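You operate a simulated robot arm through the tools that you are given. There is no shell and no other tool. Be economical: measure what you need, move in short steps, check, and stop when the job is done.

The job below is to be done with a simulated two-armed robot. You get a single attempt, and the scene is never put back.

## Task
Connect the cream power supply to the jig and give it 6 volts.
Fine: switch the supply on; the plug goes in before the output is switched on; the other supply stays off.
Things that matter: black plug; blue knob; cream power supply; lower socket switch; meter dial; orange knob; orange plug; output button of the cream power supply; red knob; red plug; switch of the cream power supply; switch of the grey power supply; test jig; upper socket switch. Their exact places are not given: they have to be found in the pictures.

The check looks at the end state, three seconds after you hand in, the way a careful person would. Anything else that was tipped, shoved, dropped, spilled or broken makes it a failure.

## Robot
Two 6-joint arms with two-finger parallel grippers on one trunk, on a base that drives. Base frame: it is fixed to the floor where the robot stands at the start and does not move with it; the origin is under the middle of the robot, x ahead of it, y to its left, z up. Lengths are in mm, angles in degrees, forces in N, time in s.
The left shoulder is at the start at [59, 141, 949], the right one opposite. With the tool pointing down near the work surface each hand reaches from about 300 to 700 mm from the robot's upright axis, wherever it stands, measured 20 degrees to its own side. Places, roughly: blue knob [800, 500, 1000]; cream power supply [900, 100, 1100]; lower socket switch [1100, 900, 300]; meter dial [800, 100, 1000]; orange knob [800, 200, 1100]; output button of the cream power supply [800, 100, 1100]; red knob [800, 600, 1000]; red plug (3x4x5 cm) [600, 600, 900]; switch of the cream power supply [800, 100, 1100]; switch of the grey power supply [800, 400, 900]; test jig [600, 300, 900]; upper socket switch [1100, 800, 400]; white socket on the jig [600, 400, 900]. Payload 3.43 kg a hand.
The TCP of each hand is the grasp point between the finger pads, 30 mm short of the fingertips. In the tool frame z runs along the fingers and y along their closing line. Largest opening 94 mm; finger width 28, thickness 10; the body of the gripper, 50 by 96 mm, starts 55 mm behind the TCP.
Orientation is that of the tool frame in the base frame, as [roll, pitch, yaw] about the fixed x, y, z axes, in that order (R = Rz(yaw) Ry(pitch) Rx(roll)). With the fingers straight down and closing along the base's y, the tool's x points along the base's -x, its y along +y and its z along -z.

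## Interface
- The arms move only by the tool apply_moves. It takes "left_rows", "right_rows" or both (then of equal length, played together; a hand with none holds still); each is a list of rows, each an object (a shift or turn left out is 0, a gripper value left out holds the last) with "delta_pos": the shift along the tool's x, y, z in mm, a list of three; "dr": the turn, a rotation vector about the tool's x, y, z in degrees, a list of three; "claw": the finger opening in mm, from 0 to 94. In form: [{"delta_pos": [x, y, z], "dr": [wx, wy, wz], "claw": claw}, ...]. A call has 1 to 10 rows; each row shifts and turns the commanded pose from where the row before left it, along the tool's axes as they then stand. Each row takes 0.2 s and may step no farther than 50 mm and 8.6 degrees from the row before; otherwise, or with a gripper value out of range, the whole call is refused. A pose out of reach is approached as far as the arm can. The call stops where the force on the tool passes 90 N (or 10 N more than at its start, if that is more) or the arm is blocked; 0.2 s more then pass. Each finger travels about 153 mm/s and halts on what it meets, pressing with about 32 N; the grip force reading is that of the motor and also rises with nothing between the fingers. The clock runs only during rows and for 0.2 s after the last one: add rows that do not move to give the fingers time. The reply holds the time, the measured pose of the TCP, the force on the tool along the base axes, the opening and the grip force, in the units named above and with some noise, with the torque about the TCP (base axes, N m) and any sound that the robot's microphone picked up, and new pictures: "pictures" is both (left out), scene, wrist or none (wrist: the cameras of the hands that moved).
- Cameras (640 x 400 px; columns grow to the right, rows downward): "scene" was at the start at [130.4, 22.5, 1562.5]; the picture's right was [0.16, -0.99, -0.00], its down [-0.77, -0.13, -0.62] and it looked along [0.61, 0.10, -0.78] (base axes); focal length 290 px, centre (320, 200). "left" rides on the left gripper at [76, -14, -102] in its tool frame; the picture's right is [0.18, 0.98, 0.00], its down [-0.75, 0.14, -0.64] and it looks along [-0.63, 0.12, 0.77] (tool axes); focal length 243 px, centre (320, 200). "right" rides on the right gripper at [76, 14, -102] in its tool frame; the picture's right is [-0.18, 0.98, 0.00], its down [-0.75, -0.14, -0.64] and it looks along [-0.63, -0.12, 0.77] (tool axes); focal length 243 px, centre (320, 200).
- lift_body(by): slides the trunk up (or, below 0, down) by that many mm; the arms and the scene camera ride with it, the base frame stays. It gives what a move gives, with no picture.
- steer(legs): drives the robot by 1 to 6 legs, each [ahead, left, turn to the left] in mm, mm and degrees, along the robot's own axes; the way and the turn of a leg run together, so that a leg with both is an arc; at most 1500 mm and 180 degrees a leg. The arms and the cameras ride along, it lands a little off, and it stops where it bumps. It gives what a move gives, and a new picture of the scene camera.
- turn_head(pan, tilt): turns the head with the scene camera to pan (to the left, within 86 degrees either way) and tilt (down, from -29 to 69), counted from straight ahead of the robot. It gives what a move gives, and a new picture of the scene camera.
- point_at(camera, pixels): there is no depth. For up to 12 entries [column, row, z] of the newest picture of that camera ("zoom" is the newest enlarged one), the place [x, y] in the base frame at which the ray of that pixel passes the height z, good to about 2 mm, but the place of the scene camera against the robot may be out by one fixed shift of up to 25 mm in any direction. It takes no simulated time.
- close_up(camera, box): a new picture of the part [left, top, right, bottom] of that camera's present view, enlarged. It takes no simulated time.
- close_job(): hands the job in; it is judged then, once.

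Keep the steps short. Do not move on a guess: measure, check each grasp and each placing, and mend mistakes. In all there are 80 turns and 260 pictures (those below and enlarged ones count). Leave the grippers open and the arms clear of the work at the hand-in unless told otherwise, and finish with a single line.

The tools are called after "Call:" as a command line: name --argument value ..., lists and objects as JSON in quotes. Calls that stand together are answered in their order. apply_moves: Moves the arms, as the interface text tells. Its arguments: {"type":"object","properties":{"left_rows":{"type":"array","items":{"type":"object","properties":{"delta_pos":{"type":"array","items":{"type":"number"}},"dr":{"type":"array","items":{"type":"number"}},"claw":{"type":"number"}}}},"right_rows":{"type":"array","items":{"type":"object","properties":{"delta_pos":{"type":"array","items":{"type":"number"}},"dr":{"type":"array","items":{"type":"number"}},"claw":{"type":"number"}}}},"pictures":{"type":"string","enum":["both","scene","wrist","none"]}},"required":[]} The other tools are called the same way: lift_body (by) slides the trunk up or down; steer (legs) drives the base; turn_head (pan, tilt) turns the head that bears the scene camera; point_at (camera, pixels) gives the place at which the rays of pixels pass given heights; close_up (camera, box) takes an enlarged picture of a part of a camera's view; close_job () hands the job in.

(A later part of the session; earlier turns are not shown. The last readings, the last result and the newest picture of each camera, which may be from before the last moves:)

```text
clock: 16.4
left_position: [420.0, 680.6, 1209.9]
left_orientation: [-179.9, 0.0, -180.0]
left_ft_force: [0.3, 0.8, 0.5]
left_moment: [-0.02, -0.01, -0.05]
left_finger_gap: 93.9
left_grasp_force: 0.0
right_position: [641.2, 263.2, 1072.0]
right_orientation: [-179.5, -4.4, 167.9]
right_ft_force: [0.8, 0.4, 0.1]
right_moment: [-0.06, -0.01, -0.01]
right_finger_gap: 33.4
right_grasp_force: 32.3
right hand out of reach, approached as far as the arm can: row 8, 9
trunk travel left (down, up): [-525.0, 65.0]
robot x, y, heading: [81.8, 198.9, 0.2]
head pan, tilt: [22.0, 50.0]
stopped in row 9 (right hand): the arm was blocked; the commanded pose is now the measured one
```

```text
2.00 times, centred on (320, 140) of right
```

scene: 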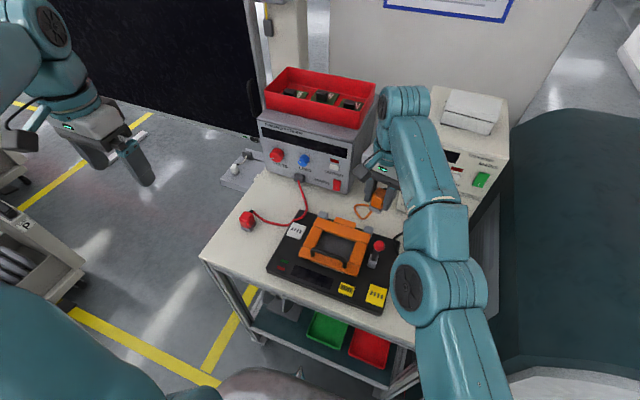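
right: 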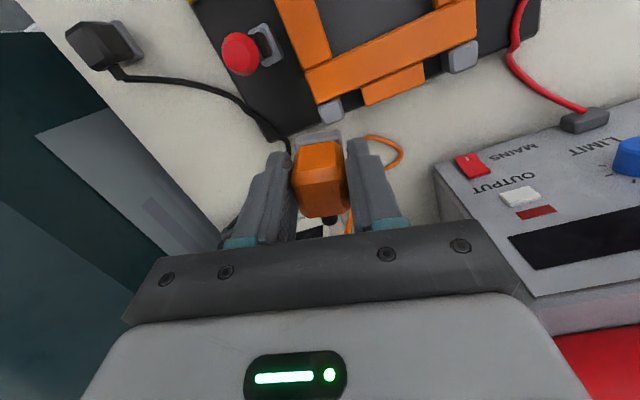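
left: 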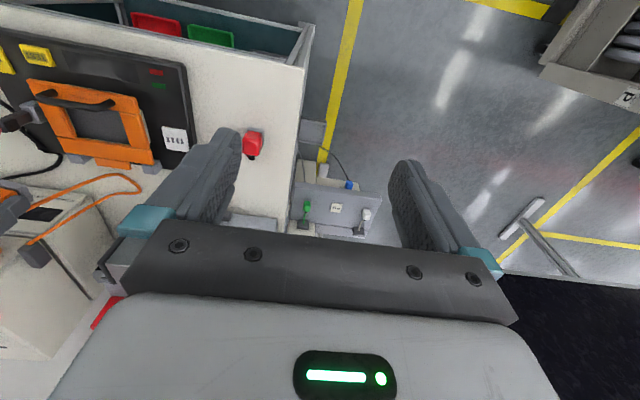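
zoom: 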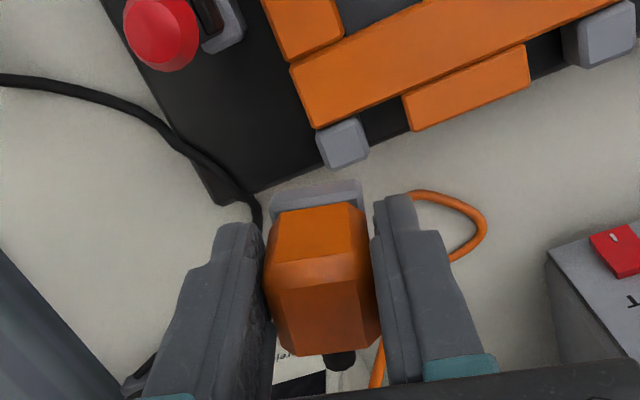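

The right arm can't reach across that far. I'll pull the plug back, restore its orientation and raise it, and check the floor to the left before driving the base left.

Call:
apply_moves --right_rows '[{"delta_pos": [20, 0, -20], "dr": [0, 4.4, 0]}, {"delta_pos": [20, -20, -10], "dr": [0, 0, -6]}, {"delta_pos": [20, -20, 0], "dr": [0, 0, -6]}, {}]' --pictures "scene"

Call:
turn_head --pan 60 --tilt 55

Call:
point_at --camera "scene" --pixels '[[100, 100, 0], [200, 200, 0], [320, 200, 0], [320, 100, 0], [200, 100, 0], [100, 200, 0]]'

```text
clock: 17.4
left_position: [422.8, 681.8, 1211.8]
left_orientation: [-179.9, -0.2, 180.0]
left_ft_force: [0.2, 0.8, 0.3]
left_moment: [0.0, 0.07, -0.01]
left_finger_gap: 93.9
left_grasp_force: 0.1
right_position: [589.9, 245.6, 1106.9]
right_orientation: [178.6, -8.8, -179.6]
right_ft_force: [0.5, 1.2, -0.8]
right_moment: [-0.02, 0.05, -0.01]
right_finger_gap: 33.4
right_grasp_force: 32.0
right hand out of reach, approached as far as the arm can: row 1, 2
trunk travel left (down, up): [-525.0, 65.0]
robot x, y, heading: [80.9, 192.1, 0.1]
head pan, tilt: [22.0, 50.0]
```

scene: 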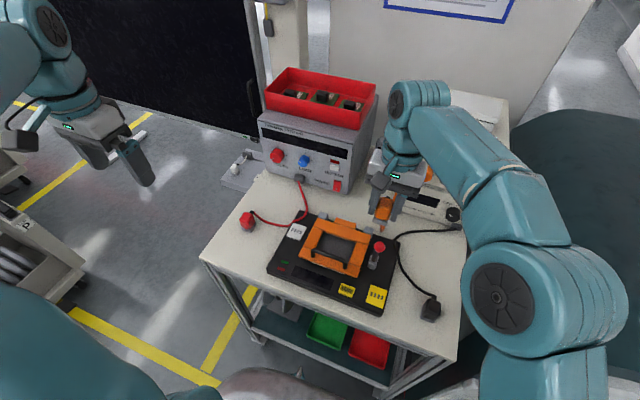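

```text
clock: 18.5
left_position: [418.7, 679.4, 1214.7]
left_orientation: [180.0, -0.1, -179.9]
left_ft_force: [0.4, 0.7, -0.4]
left_moment: [-0.02, -0.02, 0.04]
left_finger_gap: 94.0
left_grasp_force: 0.0
right_position: [587.9, 243.3, 1108.7]
right_orientation: [178.7, -8.7, -179.7]
right_ft_force: [-0.3, 0.0, -1.3]
right_moment: [-0.04, -0.01, 0.05]
right_finger_gap: 33.3
right_grasp_force: 31.9
trunk travel left (down, up): [-525.0, 65.0]
robot x, y, heading: [81.4, 199.9, -0.1]
head pan, tilt: [60.0, 55.0]
```

scene: 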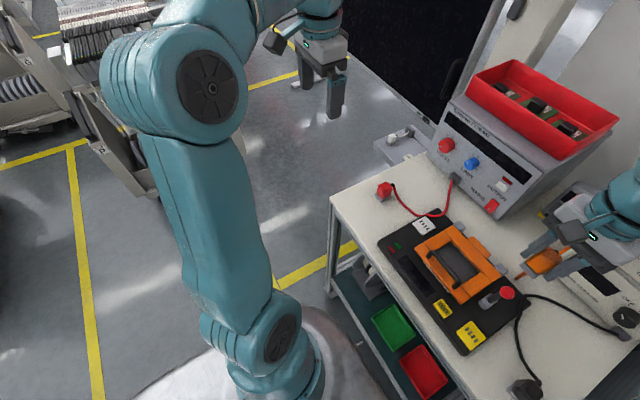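

```text
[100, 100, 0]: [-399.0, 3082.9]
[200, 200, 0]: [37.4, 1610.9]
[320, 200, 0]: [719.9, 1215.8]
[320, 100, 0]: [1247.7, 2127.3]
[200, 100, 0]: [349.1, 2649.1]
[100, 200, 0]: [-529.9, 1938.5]
```

The floor is clear to the left out to y≈1500. I'll fix the tilt and drive left 250 mm with the plug held high.

Call:
apply_moves --right_rows '[{"delta_pos": [0, 0, 0], "dr": [1.2, -8, 0]}, {"dr": [0, -0.7, 0]}, {}]' --pictures "none"

Call:
steer --legs '[[0, 250, 0]]'

Call:
turn_head --pan 5 --tilt 52

```text
clock: 19.3
left_position: [416.7, 678.2, 1214.9]
left_orientation: [-180.0, 0.0, -180.0]
left_ft_force: [-0.7, 0.8, -1.0]
left_moment: [-0.01, -0.01, -0.03]
left_finger_gap: 93.9
left_grasp_force: 0.2
right_position: [587.0, 243.9, 1109.1]
right_orientation: [179.9, 0.0, -179.8]
right_ft_force: [-0.8, -0.5, -0.4]
right_moment: [-0.01, -0.01, 0.01]
right_finger_gap: 33.1
right_grasp_force: 31.9
trunk travel left (down, up): [-525.0, 65.0]
robot x, y, heading: [82.1, 200.9, 0.1]
head pan, tilt: [60.0, 55.0]
```

```text
clock: 23.1
left_position: [416.3, 930.5, 1214.3]
left_orientation: [180.0, 0.0, -179.8]
left_ft_force: [-0.2, -0.7, 0.0]
left_moment: [-0.04, -0.01, -0.03]
left_finger_gap: 94.3
left_grasp_force: 0.0
right_position: [588.5, 495.6, 1108.2]
right_orientation: [179.8, 0.2, -179.7]
right_ft_force: [-0.7, 0.4, -1.3]
right_moment: [-0.01, 0.03, 0.01]
right_finger_gap: 33.5
right_grasp_force: 31.7
trunk travel left (down, up): [-525.0, 65.0]
robot x, y, heading: [79.5, 452.3, 0.1]
head pan, tilt: [60.0, 55.0]
```

scene: 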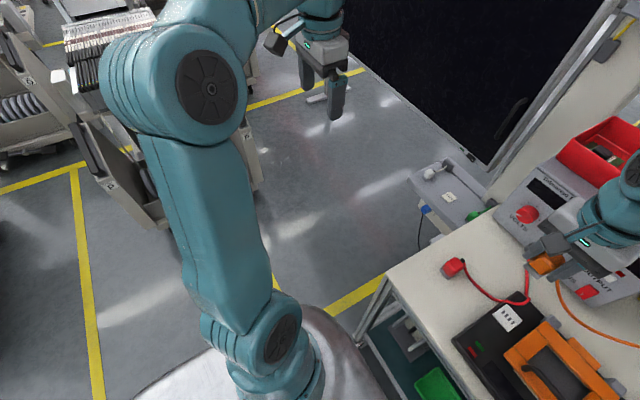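

```text
clock: 24.3
left_position: [417.1, 930.1, 1214.9]
left_orientation: [180.0, -0.1, -179.9]
left_ft_force: [0.3, -0.5, 0.4]
left_moment: [0.02, -0.01, -0.04]
left_finger_gap: 93.6
left_grasp_force: 0.0
right_position: [588.2, 493.7, 1109.0]
right_orientation: [179.9, 0.0, -179.7]
right_ft_force: [-0.3, -0.6, -0.6]
right_moment: [0.01, 0.04, 0.03]
right_finger_gap: 33.6
right_grasp_force: 32.1
trunk travel left (down, up): [-525.0, 65.0]
robot x, y, heading: [76.3, 453.0, 0.4]
head pan, tilt: [5.0, 52.0]
```

scene: 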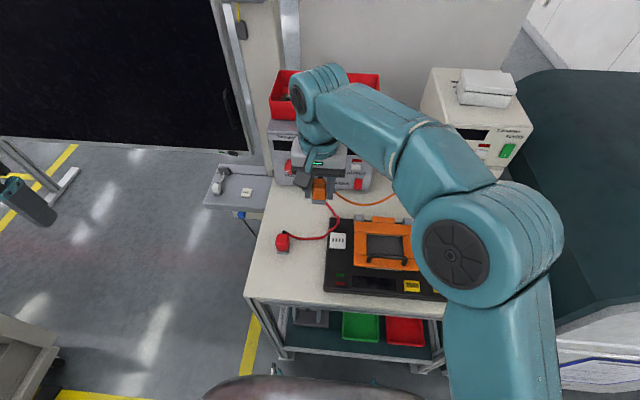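

I'll pull the hand back about 90 mm so its wrist camera sees the white socket ahead of the held plug.

Call:
apply_moves --right_rows '[{"delta_pos": [40, -15, 0]}, {"delta_pos": [45, -15, 0]}, {}]' --pictures "wrist"

Call:
close_up --camera "right" --box '[240, 40, 440, 200]'

```text
clock: 25.1
left_position: [417.9, 930.5, 1213.3]
left_orientation: [180.0, -0.1, -179.8]
left_ft_force: [0.9, 1.0, -0.4]
left_moment: [-0.01, -0.02, 0.0]
left_finger_gap: 93.9
left_grasp_force: 0.0
right_position: [504.5, 463.4, 1108.9]
right_orientation: [179.7, -0.1, -179.6]
right_ft_force: [0.7, -0.3, -0.4]
right_moment: [0.01, -0.02, 0.0]
right_finger_gap: 33.3
right_grasp_force: 31.7
trunk travel left (down, up): [-525.0, 65.0]
robot x, y, heading: [79.0, 451.9, 0.2]
head pan, tilt: [5.0, 52.0]
```

right: 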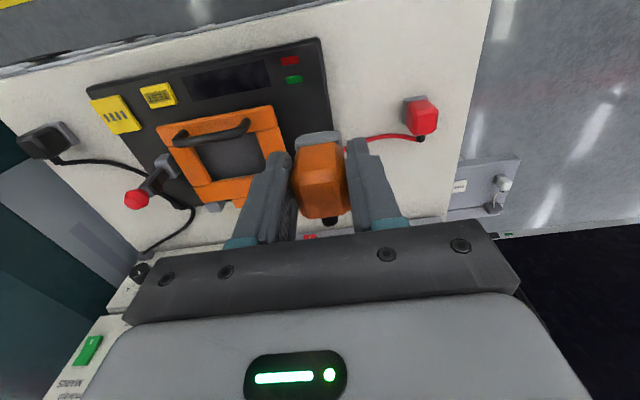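

```text
2.50 times, centred on (340, 120) of right
```

zoom: 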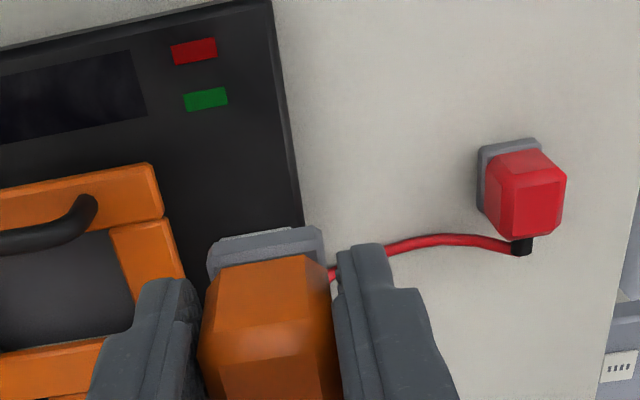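

The held plug hides the socket. I'll bring the left hand in as a side camera.

Call:
apply_moves --left_rows '[{"delta_pos": [0, -48, 0]}, {"delta_pos": [0, -48, 0]}, {"delta_pos": [0, -48, 0]}, {"delta_pos": [0, -48, 0]}, {"delta_pos": [0, -48, 0]}, {"delta_pos": [0, -30, 30]}, {}]' --pictures "wrist"

Call:
close_up --camera "left" --box '[120, 60, 280, 200]'

```text
clock: 26.7
left_position: [419.0, 660.8, 1183.2]
left_orientation: [179.9, -0.1, -179.8]
left_ft_force: [0.4, -0.3, -0.2]
left_moment: [0.0, -0.05, 0.02]
left_finger_gap: 93.8
left_grasp_force: 0.0
right_position: [502.8, 464.9, 1110.3]
right_orientation: [179.7, 0.0, -179.5]
right_ft_force: [0.1, -0.2, -0.9]
right_moment: [0.02, -0.02, 0.0]
right_finger_gap: 33.4
right_grasp_force: 32.3
trunk travel left (down, up): [-525.0, 65.0]
robot x, y, heading: [81.4, 451.7, -0.0]
head pan, tilt: [5.0, 52.0]
```

left: 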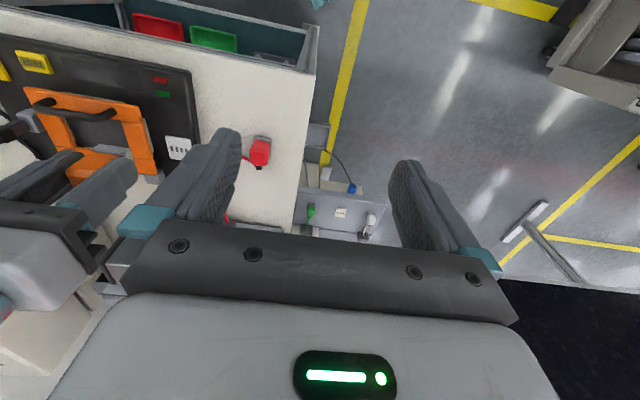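

```text
2.86 times, centred on (200, 130) of left
```

zoom: 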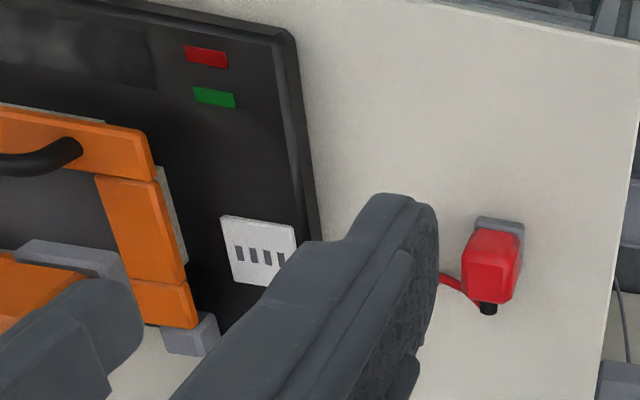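

The left finger partly covers the socket, so I'll close that gripper to clear the view.

Call:
apply_moves --left_rows '[{"claw": 10}, {}, {}, {}]' --pictures "none"

Call:
close_up --camera "left" --box '[120, 90, 240, 190]'

```text
clock: 27.7
left_position: [417.6, 661.0, 1184.4]
left_orientation: [179.9, 0.0, -179.7]
left_ft_force: [-0.5, 0.1, -0.1]
left_moment: [-0.01, 0.02, 0.01]
left_finger_gap: 9.9
left_grasp_force: 0.0
right_position: [503.3, 465.2, 1108.9]
right_orientation: [179.7, -0.1, -179.6]
right_ft_force: [-0.4, -0.2, -0.8]
right_moment: [0.0, -0.01, -0.01]
right_finger_gap: 33.1
right_grasp_force: 32.1
trunk travel left (down, up): [-525.0, 65.0]
robot x, y, heading: [81.5, 453.7, 0.1]
head pan, tilt: [5.0, 52.0]
```

```text
4.00 times, centred on (180, 140) of left
```

zoom: 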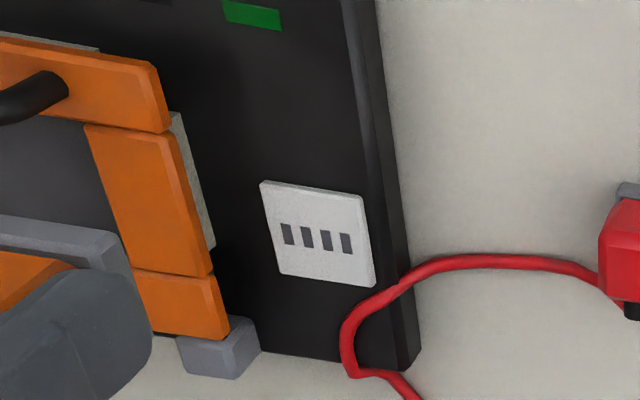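

Call:
point_at --camera "zoom" --pixels '[[262, 182, 907], [362, 199, 907], [282, 271, 907], [374, 285, 907], [287, 234, 907], [306, 237, 907], [326, 240, 907], [346, 244, 907], [345, 335, 905], [400, 285, 905], [212, 275, 920]]'

Call:
point_at --camera "left" --pixels '[[259.5, 140, 890]]'

```text
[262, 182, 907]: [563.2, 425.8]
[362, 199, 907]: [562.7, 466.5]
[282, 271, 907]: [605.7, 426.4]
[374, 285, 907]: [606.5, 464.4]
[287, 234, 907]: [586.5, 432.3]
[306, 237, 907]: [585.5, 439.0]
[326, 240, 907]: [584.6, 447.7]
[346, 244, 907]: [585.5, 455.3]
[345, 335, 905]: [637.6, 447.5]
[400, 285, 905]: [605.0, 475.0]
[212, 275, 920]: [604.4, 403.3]
```

```text
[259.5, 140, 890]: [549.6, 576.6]
```

Now I'll measure how the plug sits in the hand, using the left camera.

Call:
close_up --camera "left" --box '[0, 110, 180, 230]'

Call:
close_up --camera "right" --box '[270, 110, 370, 240]'

```text
3.33 times, centred on (90, 170) of left
```

zoom: 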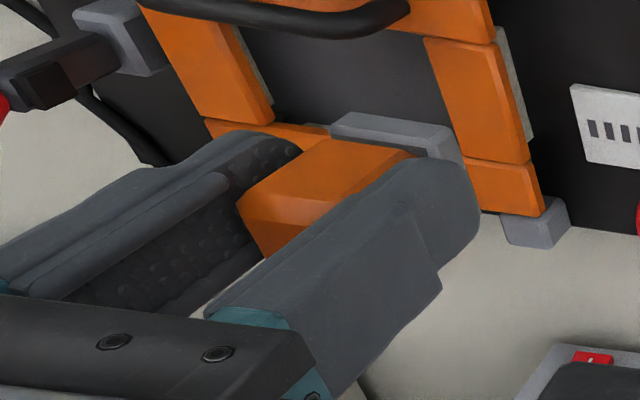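

```text
3.08 times, centred on (320, 175) of right
```

zoom: 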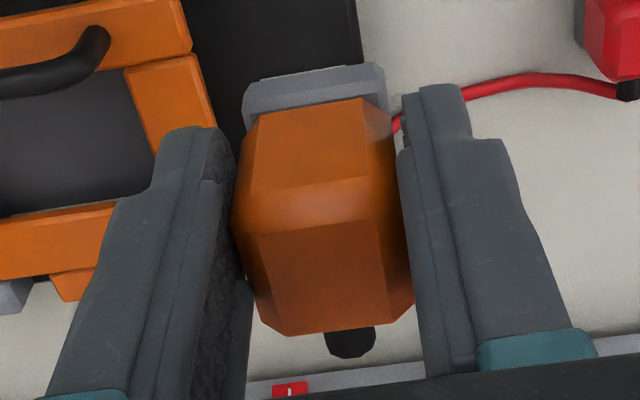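

The target TCP is about (579,445), which puts the plug centre over the socket. I'll go to z≈975, hovering just above it, and check alignment.

Call:
apply_moves --right_rows '[{"delta_pos": [-38, -10, 0]}, {"delta_pos": [-38, -10, 0]}, {"delta_pos": [0, 0, 45]}, {"delta_pos": [0, 0, 45]}, {"delta_pos": [0, 0, 40]}, {}]' --pictures "both"

Call:
close_up --camera "right" --box '[250, 80, 390, 220]'

Call:
close_up --camera "left" --box '[90, 80, 250, 200]'

```text
clock: 29.1
left_position: [418.4, 660.7, 1184.1]
left_orientation: [180.0, 0.0, -179.8]
left_ft_force: [-0.7, 0.1, 0.6]
left_moment: [0.01, 0.0, 0.01]
left_finger_gap: 10.0
left_grasp_force: 0.0
right_position: [577.6, 443.8, 977.9]
right_orientation: [179.8, 0.0, -179.6]
right_ft_force: [-1.1, 0.4, -0.9]
right_moment: [-0.01, -0.01, -0.01]
right_finger_gap: 33.1
right_grasp_force: 32.1
trunk travel left (down, up): [-525.0, 65.0]
robot x, y, heading: [78.9, 450.3, 0.3]
head pan, tilt: [5.0, 52.0]
```

scene: 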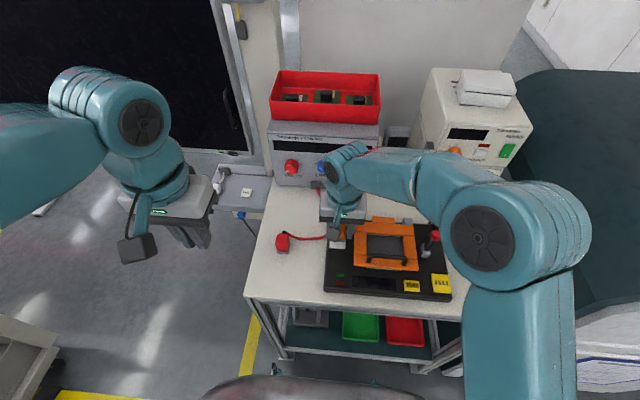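
right: 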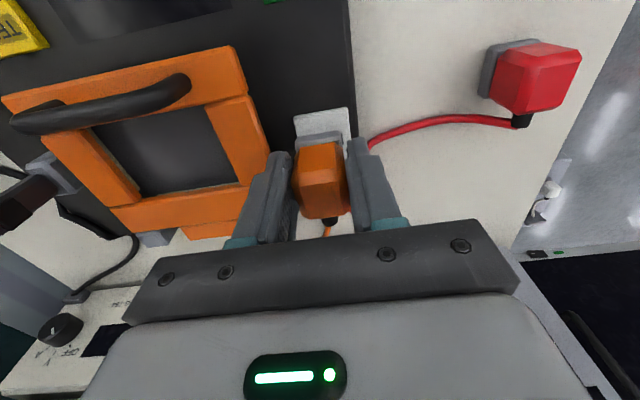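

```text
2.86 times, centred on (320, 150) of right
```

zoom: 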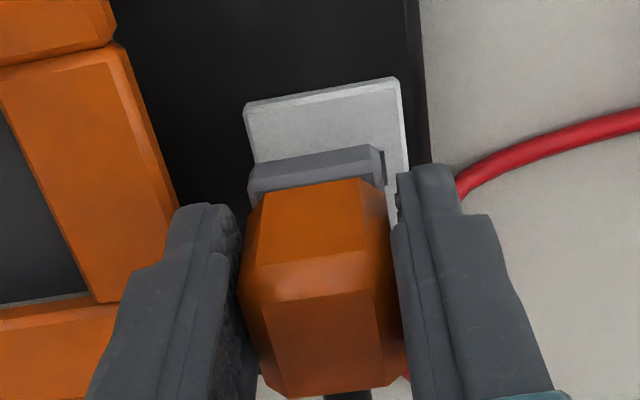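

```text
3.33 times, centred on (170, 140) of left
```

zoom: 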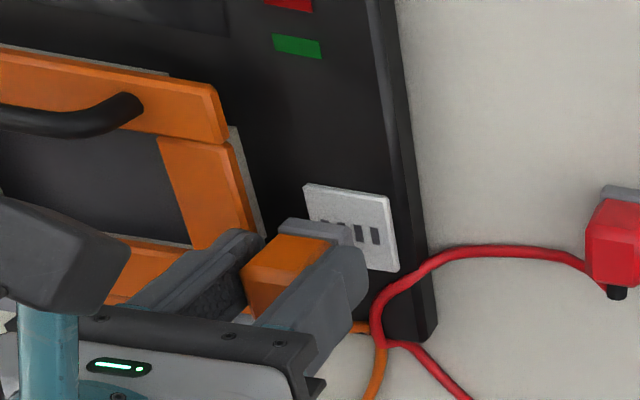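

Call:
point_at --camera "right" --pixels '[[294.5, 118.6, 907], [345.5, 108.2, 907], [337.5, 137, 941], [337.9, 133, 941], [337.9, 133, 931], [294.9, 142, 941], [294.9, 147.5, 941], [341.5, 133.6, 941]]'

Call:
close_up --camera "right" --box '[285, 100, 355, 150]'

```text
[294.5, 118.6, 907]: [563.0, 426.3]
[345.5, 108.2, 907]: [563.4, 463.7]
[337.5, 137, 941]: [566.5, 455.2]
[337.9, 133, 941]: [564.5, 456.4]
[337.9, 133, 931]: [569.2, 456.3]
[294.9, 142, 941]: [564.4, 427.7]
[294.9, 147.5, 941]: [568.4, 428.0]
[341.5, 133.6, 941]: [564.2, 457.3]
```

```text
8.00 times, centred on (320, 125) of right
```

zoom: 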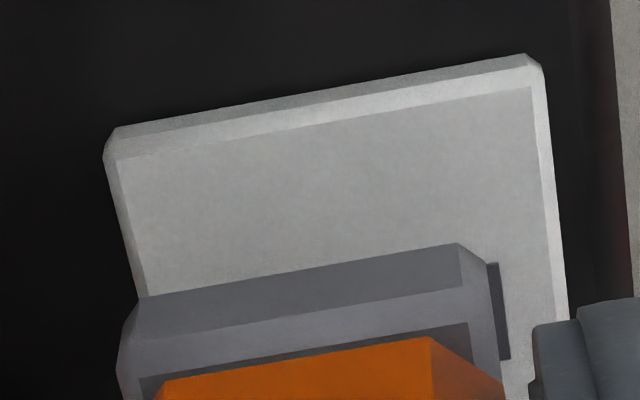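

The flange centre is at y≈442.5 against the socket's 445, so I'll shift +2.3 in y and −1 in x. Then I'll descend slowly and watch the force.

Call:
apply_moves --right_rows '[{"delta_pos": [1, 2.3, 0]}, {"delta_pos": [0, 0, 8]}, {"delta_pos": [0, 0, 5]}, {"delta_pos": [0, 0, 4]}, {}]' --pictures "wrist"

Call:
close_up --camera "right" --box '[285, 90, 355, 160]'

Call:
close_up --camera "left" --box '[130, 110, 230, 190]'

```text
clock: 30.3
left_position: [417.9, 660.1, 1183.1]
left_orientation: [-180.0, 0.0, -179.7]
left_ft_force: [-0.1, 0.6, 0.6]
left_moment: [-0.02, 0.04, -0.03]
left_finger_gap: 9.9
left_grasp_force: 0.1
right_position: [577.0, 447.0, 962.0]
right_orientation: [179.7, -0.1, -179.8]
right_ft_force: [-0.1, -0.2, -0.6]
right_moment: [-0.03, 0.0, 0.0]
right_finger_gap: 33.5
right_grasp_force: 31.7
trunk travel left (down, up): [-525.0, 65.0]
robot x, y, heading: [77.5, 450.0, 0.2]
head pan, tilt: [5.0, 52.0]
```

right: 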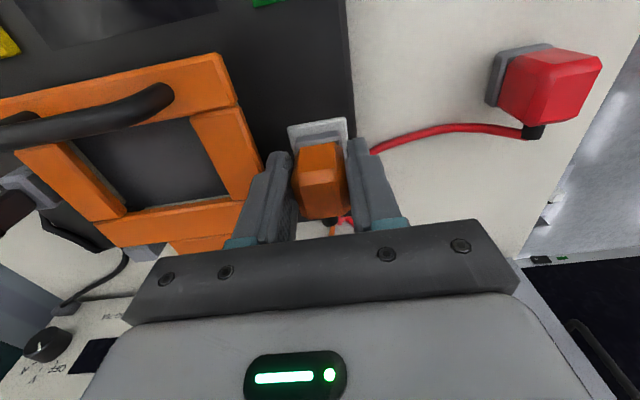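

```text
5.71 times, centred on (320, 125) of right
```

zoom: 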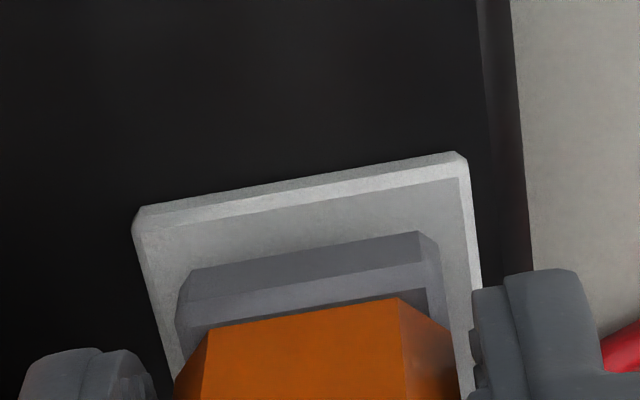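

```text
5.00 times, centred on (180, 150) of left
```

zoom: 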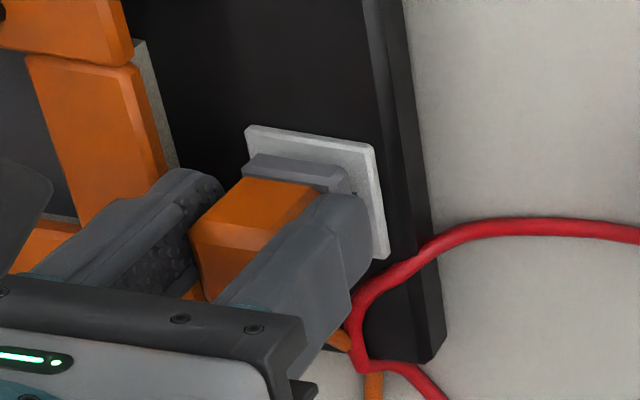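

Call:
point_at --camera "zoom" --pixels '[[248, 128, 907], [372, 147, 907], [388, 255, 907]]'

Call:
point_at --camera "right" --pixels '[[288.8, 128, 907], [343.0, 121.0, 907], [297.3, 136.9, 916], [337.2, 130.6, 916], [297.5, 142.5, 925], [338.5, 136, 925], [340.8, 133.8, 916]]'

```text
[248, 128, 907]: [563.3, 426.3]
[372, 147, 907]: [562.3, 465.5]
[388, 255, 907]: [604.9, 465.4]
```

```text
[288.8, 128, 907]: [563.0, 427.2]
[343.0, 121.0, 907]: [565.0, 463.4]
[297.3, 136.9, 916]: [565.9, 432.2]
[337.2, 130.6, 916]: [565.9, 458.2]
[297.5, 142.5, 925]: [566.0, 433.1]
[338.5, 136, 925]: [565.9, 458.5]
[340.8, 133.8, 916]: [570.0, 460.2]
```

The flange is centred in y, 445.2 against about 445.5. Its near edge is 3 mm inside the socket edge, as expected. I'll descend slowly.

Call:
apply_moves --right_rows '[{"delta_pos": [0, 0, 3]}, {"delta_pos": [0, 0, 3]}, {"delta_pos": [0, 0, 3]}, {"delta_pos": [0, 0, 3]}, {"delta_pos": [0, 0, 3]}, {}]' --pictures "wrist"

Call:
close_up --camera "right" --box '[285, 90, 355, 160]'

Call:
close_up --camera "left" --box '[130, 110, 230, 190]'

```text
clock: 31.7
left_position: [416.6, 661.4, 1185.1]
left_orientation: [180.0, 0.1, -179.8]
left_ft_force: [0.6, -0.1, -0.9]
left_moment: [0.0, 0.02, -0.04]
left_finger_gap: 10.1
left_grasp_force: 0.0
right_position: [577.1, 446.8, 948.7]
right_orientation: [179.7, 0.3, -179.7]
right_ft_force: [3.4, 0.3, 31.9]
right_moment: [-0.06, -0.4, -0.02]
right_finger_gap: 33.4
right_grasp_force: 32.0
trunk travel left (down, up): [-525.0, 65.0]
robot x, y, heading: [76.6, 452.9, 0.1]
head pan, tilt: [5.0, 52.0]
```

right: 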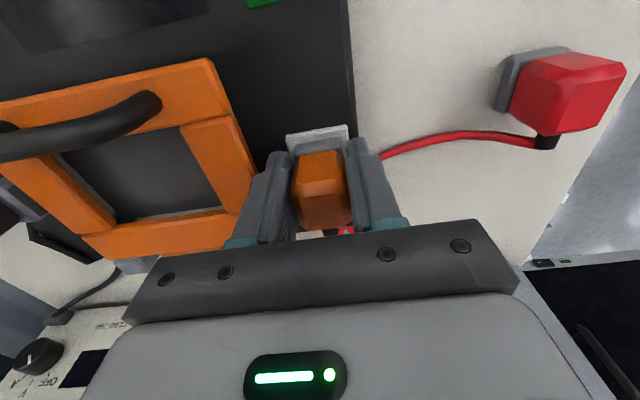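

```text
5.71 times, centred on (320, 125) of right
```

zoom: 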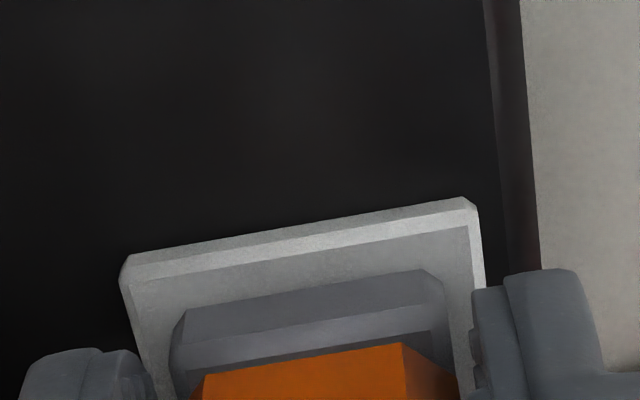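

```text
5.00 times, centred on (180, 150) of left
```

zoom: 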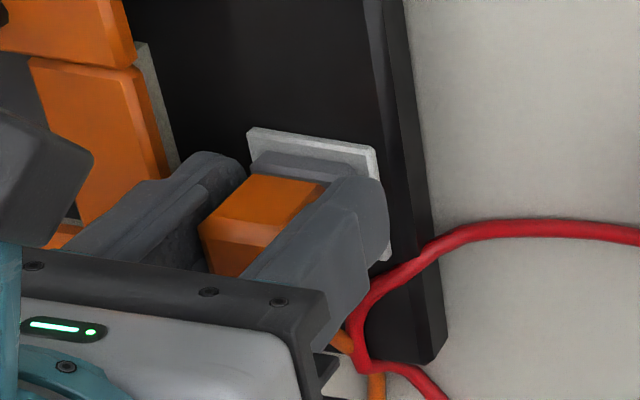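

Call:
point_at --camera "right" --pixels '[[296.3, 144.3, 907], [336.6, 137.3, 907], [296.3, 144.3, 902], [336.6, 137.3, 912], [288.5, 137, 907], [342.5, 129.5, 907]]'

Call:
close_up --camera "left" --box '[155, 130, 205, 180]'

```text
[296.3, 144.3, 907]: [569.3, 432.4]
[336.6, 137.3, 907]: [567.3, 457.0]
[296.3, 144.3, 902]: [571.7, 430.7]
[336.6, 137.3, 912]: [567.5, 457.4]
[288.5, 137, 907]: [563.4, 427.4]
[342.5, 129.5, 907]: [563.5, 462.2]
```

```text
8.00 times, centred on (180, 155) of left
```

zoom: 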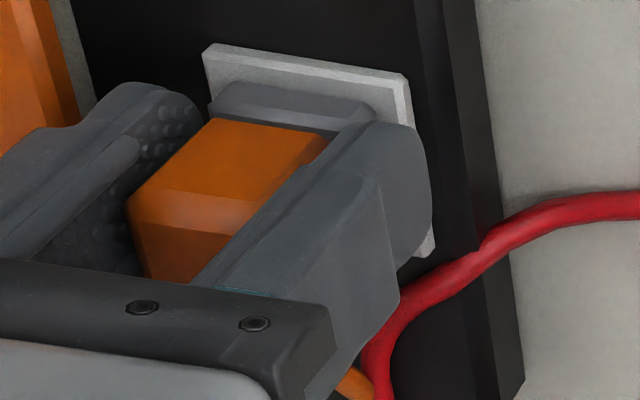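

Contact is at TCP z≈948.7 with 32 N. I'll push a little more to see whether it seats, and listen for a sound.

Call:
apply_moves --right_rows '[{"delta_pos": [0, 0, 1]}, {"delta_pos": [0, 0, 1]}, {"delta_pos": [0, 0, 1]}, {}]' --pictures "wrist"

Call:
close_up --camera "right" --box '[285, 90, 355, 160]'

```text
clock: 32.7
left_position: [416.8, 660.6, 1184.4]
left_orientation: [-180.0, 0.1, -179.8]
left_ft_force: [-0.2, 0.2, 0.7]
left_moment: [-0.04, 0.0, 0.0]
left_finger_gap: 9.9
left_grasp_force: 0.1
right_position: [577.1, 446.6, 943.9]
right_orientation: [179.8, 0.2, -179.7]
right_ft_force: [2.0, 0.3, 32.1]
right_moment: [-0.06, -0.34, -0.07]
right_finger_gap: 33.3
right_grasp_force: 32.1
trunk travel left (down, up): [-525.0, 65.0]
robot x, y, heading: [79.8, 447.1, -0.1]
head pan, tilt: [5.0, 52.0]
```

right: 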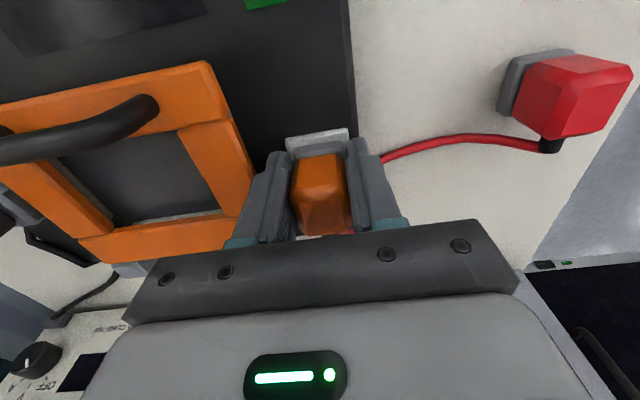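

```text
5.71 times, centred on (320, 125) of right
```

zoom: 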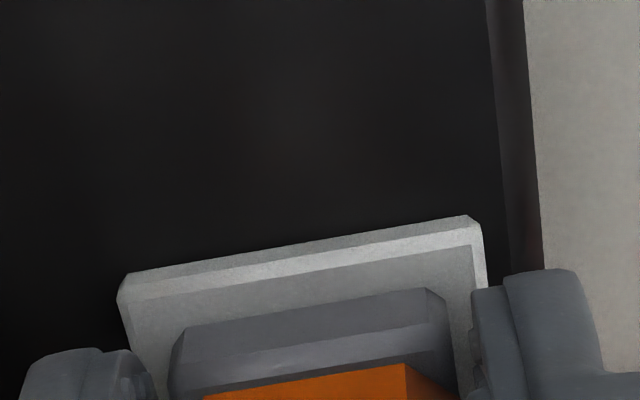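

The force is steady at 32 N while z drops, so the fingers are slipping along the plug. I'll test with a gentle upward pull to see whether the plug is held in the socket.

Call:
apply_moves --right_rows '[{"delta_pos": [0, 0, -2]}, {"delta_pos": [0, 0, -2]}, {"delta_pos": [0, 0, -2]}, {}]' --pictures "wrist"

Call:
close_up --camera "right" --box '[285, 90, 355, 160]'

Call:
close_up --camera "left" --box '[155, 130, 205, 180]'

```text
clock: 33.7
left_position: [418.5, 660.8, 1183.4]
left_orientation: [180.0, 0.0, -179.8]
left_ft_force: [0.2, -0.1, 0.2]
left_moment: [-0.01, -0.01, 0.03]
left_finger_gap: 9.9
left_grasp_force: 0.1
right_position: [576.8, 446.2, 948.4]
right_orientation: [179.9, 0.0, -179.7]
right_ft_force: [0.2, -0.8, -0.7]
right_moment: [0.03, -0.01, 0.0]
right_finger_gap: 33.3
right_grasp_force: 31.9
trunk travel left (down, up): [-525.0, 65.0]
robot x, y, heading: [78.6, 451.2, 0.2]
head pan, tilt: [5.0, 52.0]
```

right: 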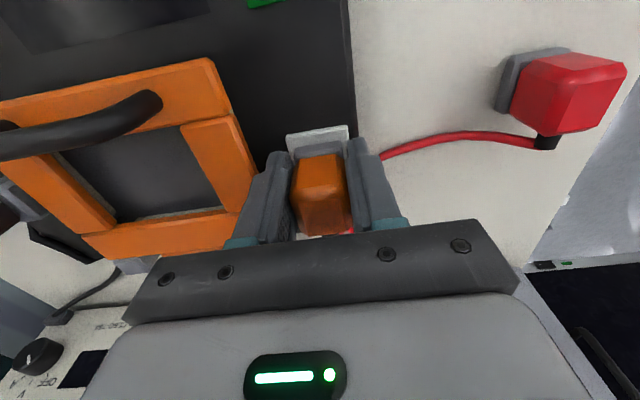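

```text
5.71 times, centred on (320, 125) of right
```

zoom: 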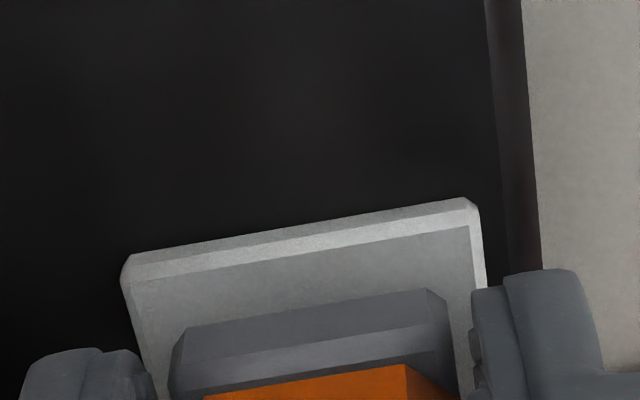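

```text
8.00 times, centred on (180, 155) of left
```

zoom: 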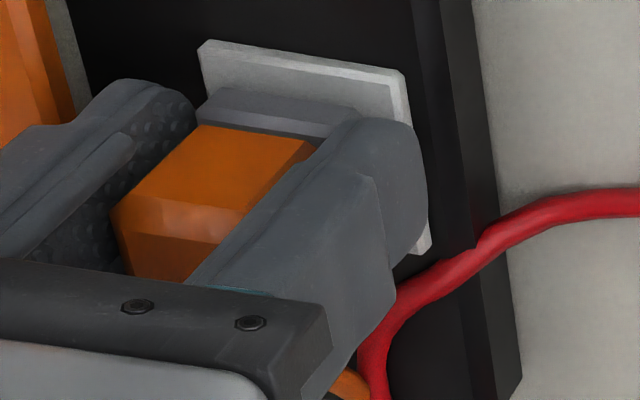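

The plug lifted freely, so it was only resting on the socket. I need to see its pins. I'll raise the plug and turn the left hand level so its camera can look up at the underside.

Call:
apply_moves --left_rows '[{"dr": [0, -8.5, 0]}, {"dr": [0, -8.5, 0]}, {"dr": [0, -8.5, 0]}, {"dr": [0, -8.5, 0]}, {"dr": [0, -8.5, 0]}, {"dr": [0, -8.5, 0]}, {"dr": [0, -8.5, 0]}, {"dr": [0, -8.5, 0]}, {"dr": [0, -8.5, 0]}, {"dr": [0, -8.5, 0]}]' --right_rows '[{"delta_pos": [0, 0, -40]}, {"delta_pos": [0, 0, -45]}, {"delta_pos": [0, 0, -45]}, {"delta_pos": [0, 5, -45]}, {"delta_pos": [0, 10, -45]}, {"delta_pos": [0, 10, -30]}, {"delta_pos": [0, 10, 0]}, {"delta_pos": [0, 10, 0]}, {"delta_pos": [0, 10, 0]}, {}]' --pictures "both"

```text
clock: 35.9
left_position: [472.1, 667.0, 1282.1]
left_orientation: [179.6, 84.9, 179.7]
left_ft_force: [0.4, -0.3, 0.5]
left_moment: [0.02, 0.0, 0.04]
left_finger_gap: 9.8
left_grasp_force: 0.0
left hand out of reach, approached as far as the arm can: row 7, 8, 9, 10
right_position: [578.3, 500.6, 1198.2]
right_orientation: [179.8, -0.1, -179.7]
right_ft_force: [0.8, -0.7, -0.6]
right_moment: [0.01, 0.01, -0.02]
right_finger_gap: 33.4
right_grasp_force: 32.1
trunk travel left (down, up): [-525.0, 65.0]
robot x, y, heading: [81.7, 451.1, 0.4]
head pan, tilt: [5.0, 52.0]
```

scene: 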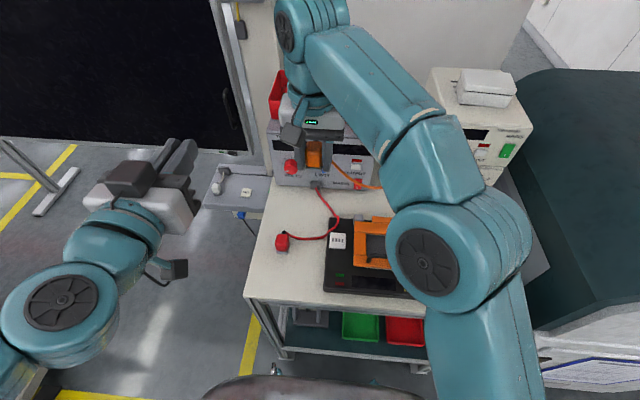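
right: 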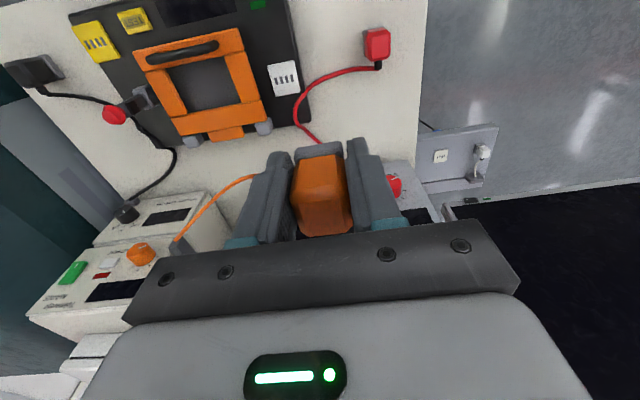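
left: 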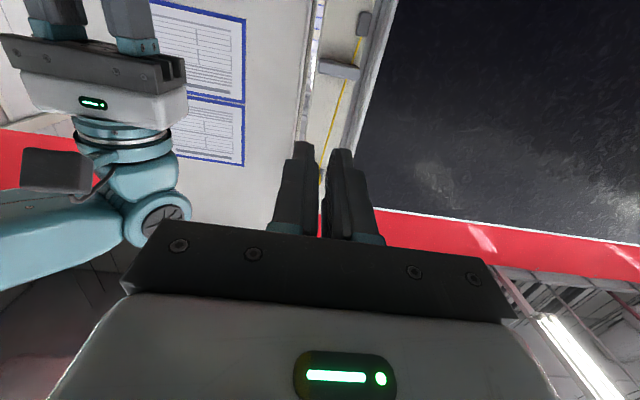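

The left camera now looks forward and up, but it's too high. I'll lower the left hand and bring it in toward the plug.

Call:
apply_moves --left_rows '[{"delta_pos": [45, -10, 0]}, {"delta_pos": [45, -15, 0]}, {"delta_pos": [45, -20, 0]}, {"delta_pos": [20, -40, 0]}, {"delta_pos": [0, -35, 0]}, {}]' --pictures "both"

```text
clock: 37.3
left_position: [537.1, 544.1, 1208.3]
left_orientation: [-179.1, 85.0, -178.7]
left_ft_force: [0.8, 8.8, -0.2]
left_moment: [0.03, 0.0, 0.3]
left_finger_gap: 4.6
left_grasp_force: 0.0
left hand out of reach, approached as far as the arm can: row 1, 2, 3, 4
right_position: [579.3, 501.9, 1199.3]
right_orientation: [179.9, 0.0, -179.8]
right_ft_force: [-0.3, -10.4, -1.5]
right_moment: [0.11, 0.01, 0.12]
right_finger_gap: 33.0
right_grasp_force: 31.9
trunk travel left (down, up): [-525.0, 65.0]
robot x, y, heading: [80.7, 451.5, 0.1]
head pan, tilt: [5.0, 52.0]
```

scene: 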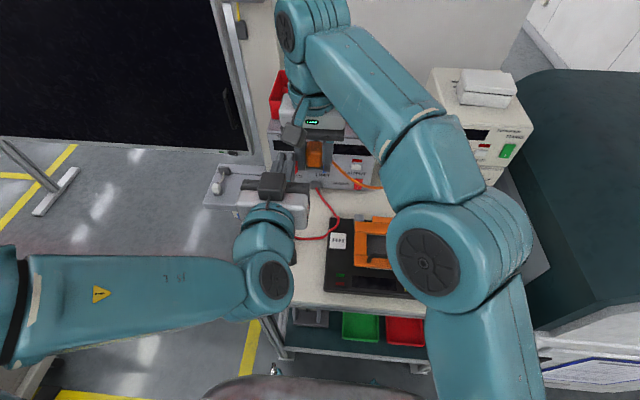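
left: 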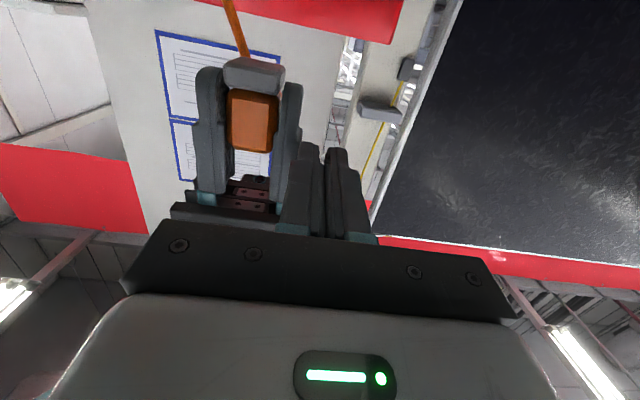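

The left fingers are just touching the right hand (9 N), so I'll back the left hand off. Then I'll raise the plug so its underside shows.

Call:
apply_moves --left_rows '[{"delta_pos": [0, 30, -10]}, {"delta_pos": [0, 20, 0]}, {}, {}, {}]' --right_rows '[{}, {"delta_pos": [0, 0, -30]}, {"delta_pos": [0, 0, -45]}, {"delta_pos": [0, 0, -45]}, {}]' --pictures "wrist"

Call:
close_up --camera "left" --box '[140, 0, 340, 160]'

```text
clock: 38.5
left_position: [535.9, 591.0, 1216.0]
left_orientation: [179.5, 84.8, 179.7]
left_ft_force: [0.6, 0.2, -0.3]
left_moment: [0.0, -0.02, 0.0]
left_finger_gap: 10.0
left_grasp_force: 0.0
left hand out of reach, approached as far as the arm can: row 1, 2
right_position: [541.6, 482.9, 1277.6]
right_orientation: [179.7, 0.0, -179.7]
right_ft_force: [0.0, 0.7, -0.8]
right_moment: [0.02, 0.05, 0.02]
right_finger_gap: 33.4
right_grasp_force: 31.9
right hand out of reach, approached as far as the arm can: row 3, 4
trunk travel left (down, up): [-525.0, 65.0]
robot x, y, heading: [79.6, 453.3, 0.0]
head pan, tilt: [5.0, 52.0]
```

right: 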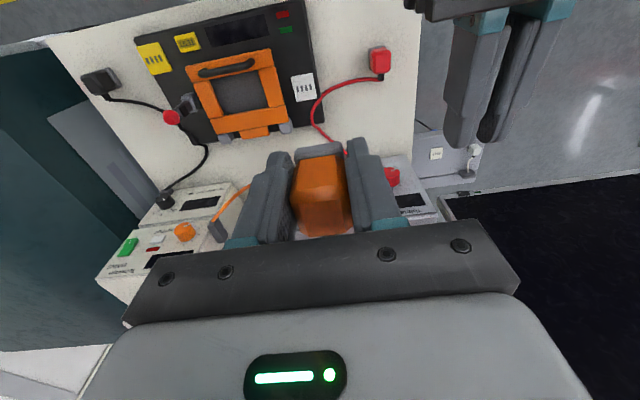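
left: 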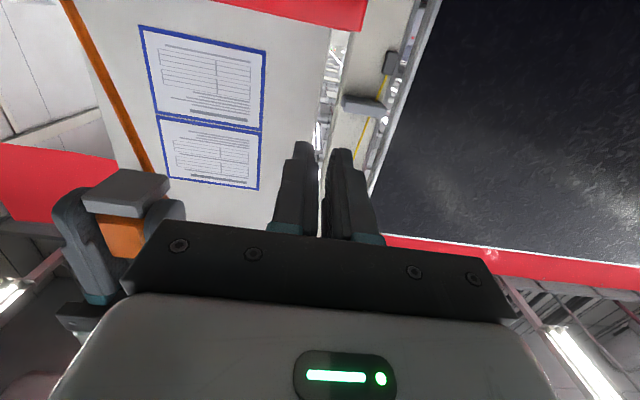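

```text
2.50 times, centred on (240, 80) of left
```

zoom: 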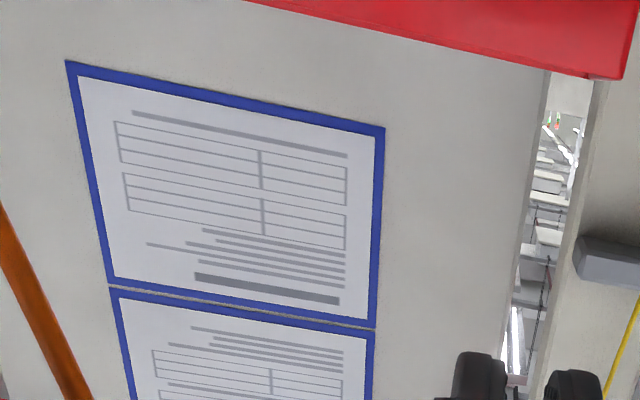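

Call:
close_up --camera "left" --box '[70, 155, 190, 235]'

```text
5.00 times, centred on (130, 195) of left
```

zoom: 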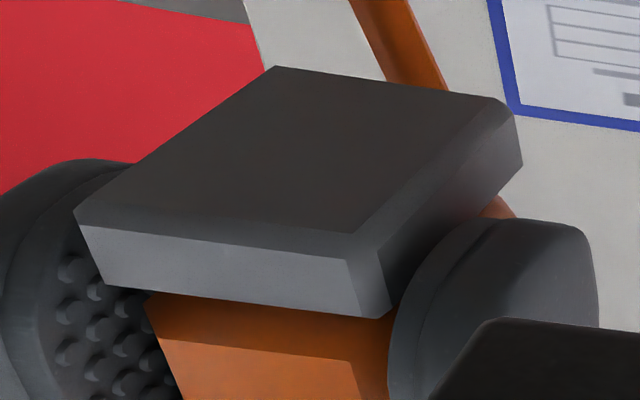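

The underside has no pins, only a flat flange, so the plug just needs to sit squarely on the socket. I'll bring the left hand back to pointing down and out to the left, and lower the right hand.

Call:
apply_moves --left_rows '[{"delta_pos": [0, 20, 0], "dr": [0, 8.5, 0]}, {"delta_pos": [0, 20, 0], "dr": [0, 8.5, 0]}, {"delta_pos": [0, 20, 0], "dr": [0, 8.5, 0]}, {"delta_pos": [0, 20, 0], "dr": [0, 8.5, 0]}, {"delta_pos": [0, 10, 0], "dr": [0, 8.5, 0]}, {"dr": [0, 8.5, 0]}, {"dr": [0, 8.5, 0]}, {"dr": [0, 8.5, 0]}, {"dr": [0, 8.5, 0]}, {"dr": [0, 8.5, 0]}]' --right_rows '[{}, {}, {}, {"delta_pos": [0, 0, 40]}, {"delta_pos": [0, 0, 40]}, {"delta_pos": [0, -10, 40]}, {"delta_pos": [0, -10, 40]}, {"delta_pos": [0, -10, 40]}, {"delta_pos": [0, -10, 40]}, {}]' --pictures "wrist"

```text
clock: 40.7
left_position: [532.5, 682.1, 1218.7]
left_orientation: [179.9, -0.1, -179.9]
left_ft_force: [-0.3, -0.4, -0.6]
left_moment: [-0.02, 0.01, -0.03]
left_finger_gap: 10.2
left_grasp_force: 0.1
right_position: [540.4, 441.8, 1039.3]
right_orientation: [179.8, 0.1, -179.6]
right_ft_force: [-0.8, -0.2, -1.0]
right_moment: [0.0, 0.02, 0.03]
right_finger_gap: 33.2
right_grasp_force: 31.8
trunk travel left (down, up): [-525.0, 65.0]
robot x, y, heading: [76.9, 452.2, 0.2]
head pan, tilt: [5.0, 52.0]
```

right: 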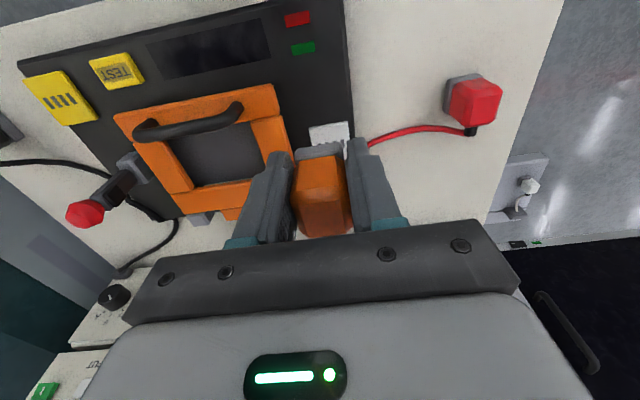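
left: 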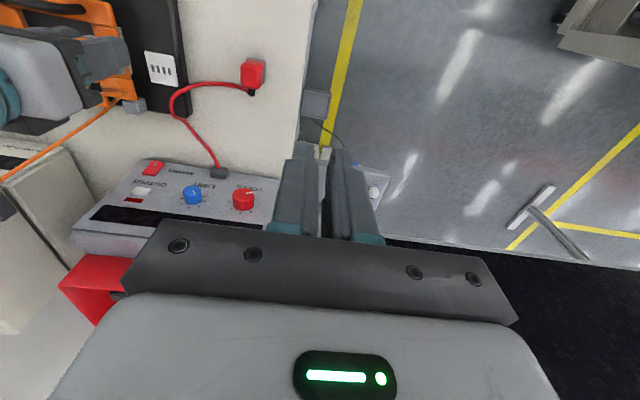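

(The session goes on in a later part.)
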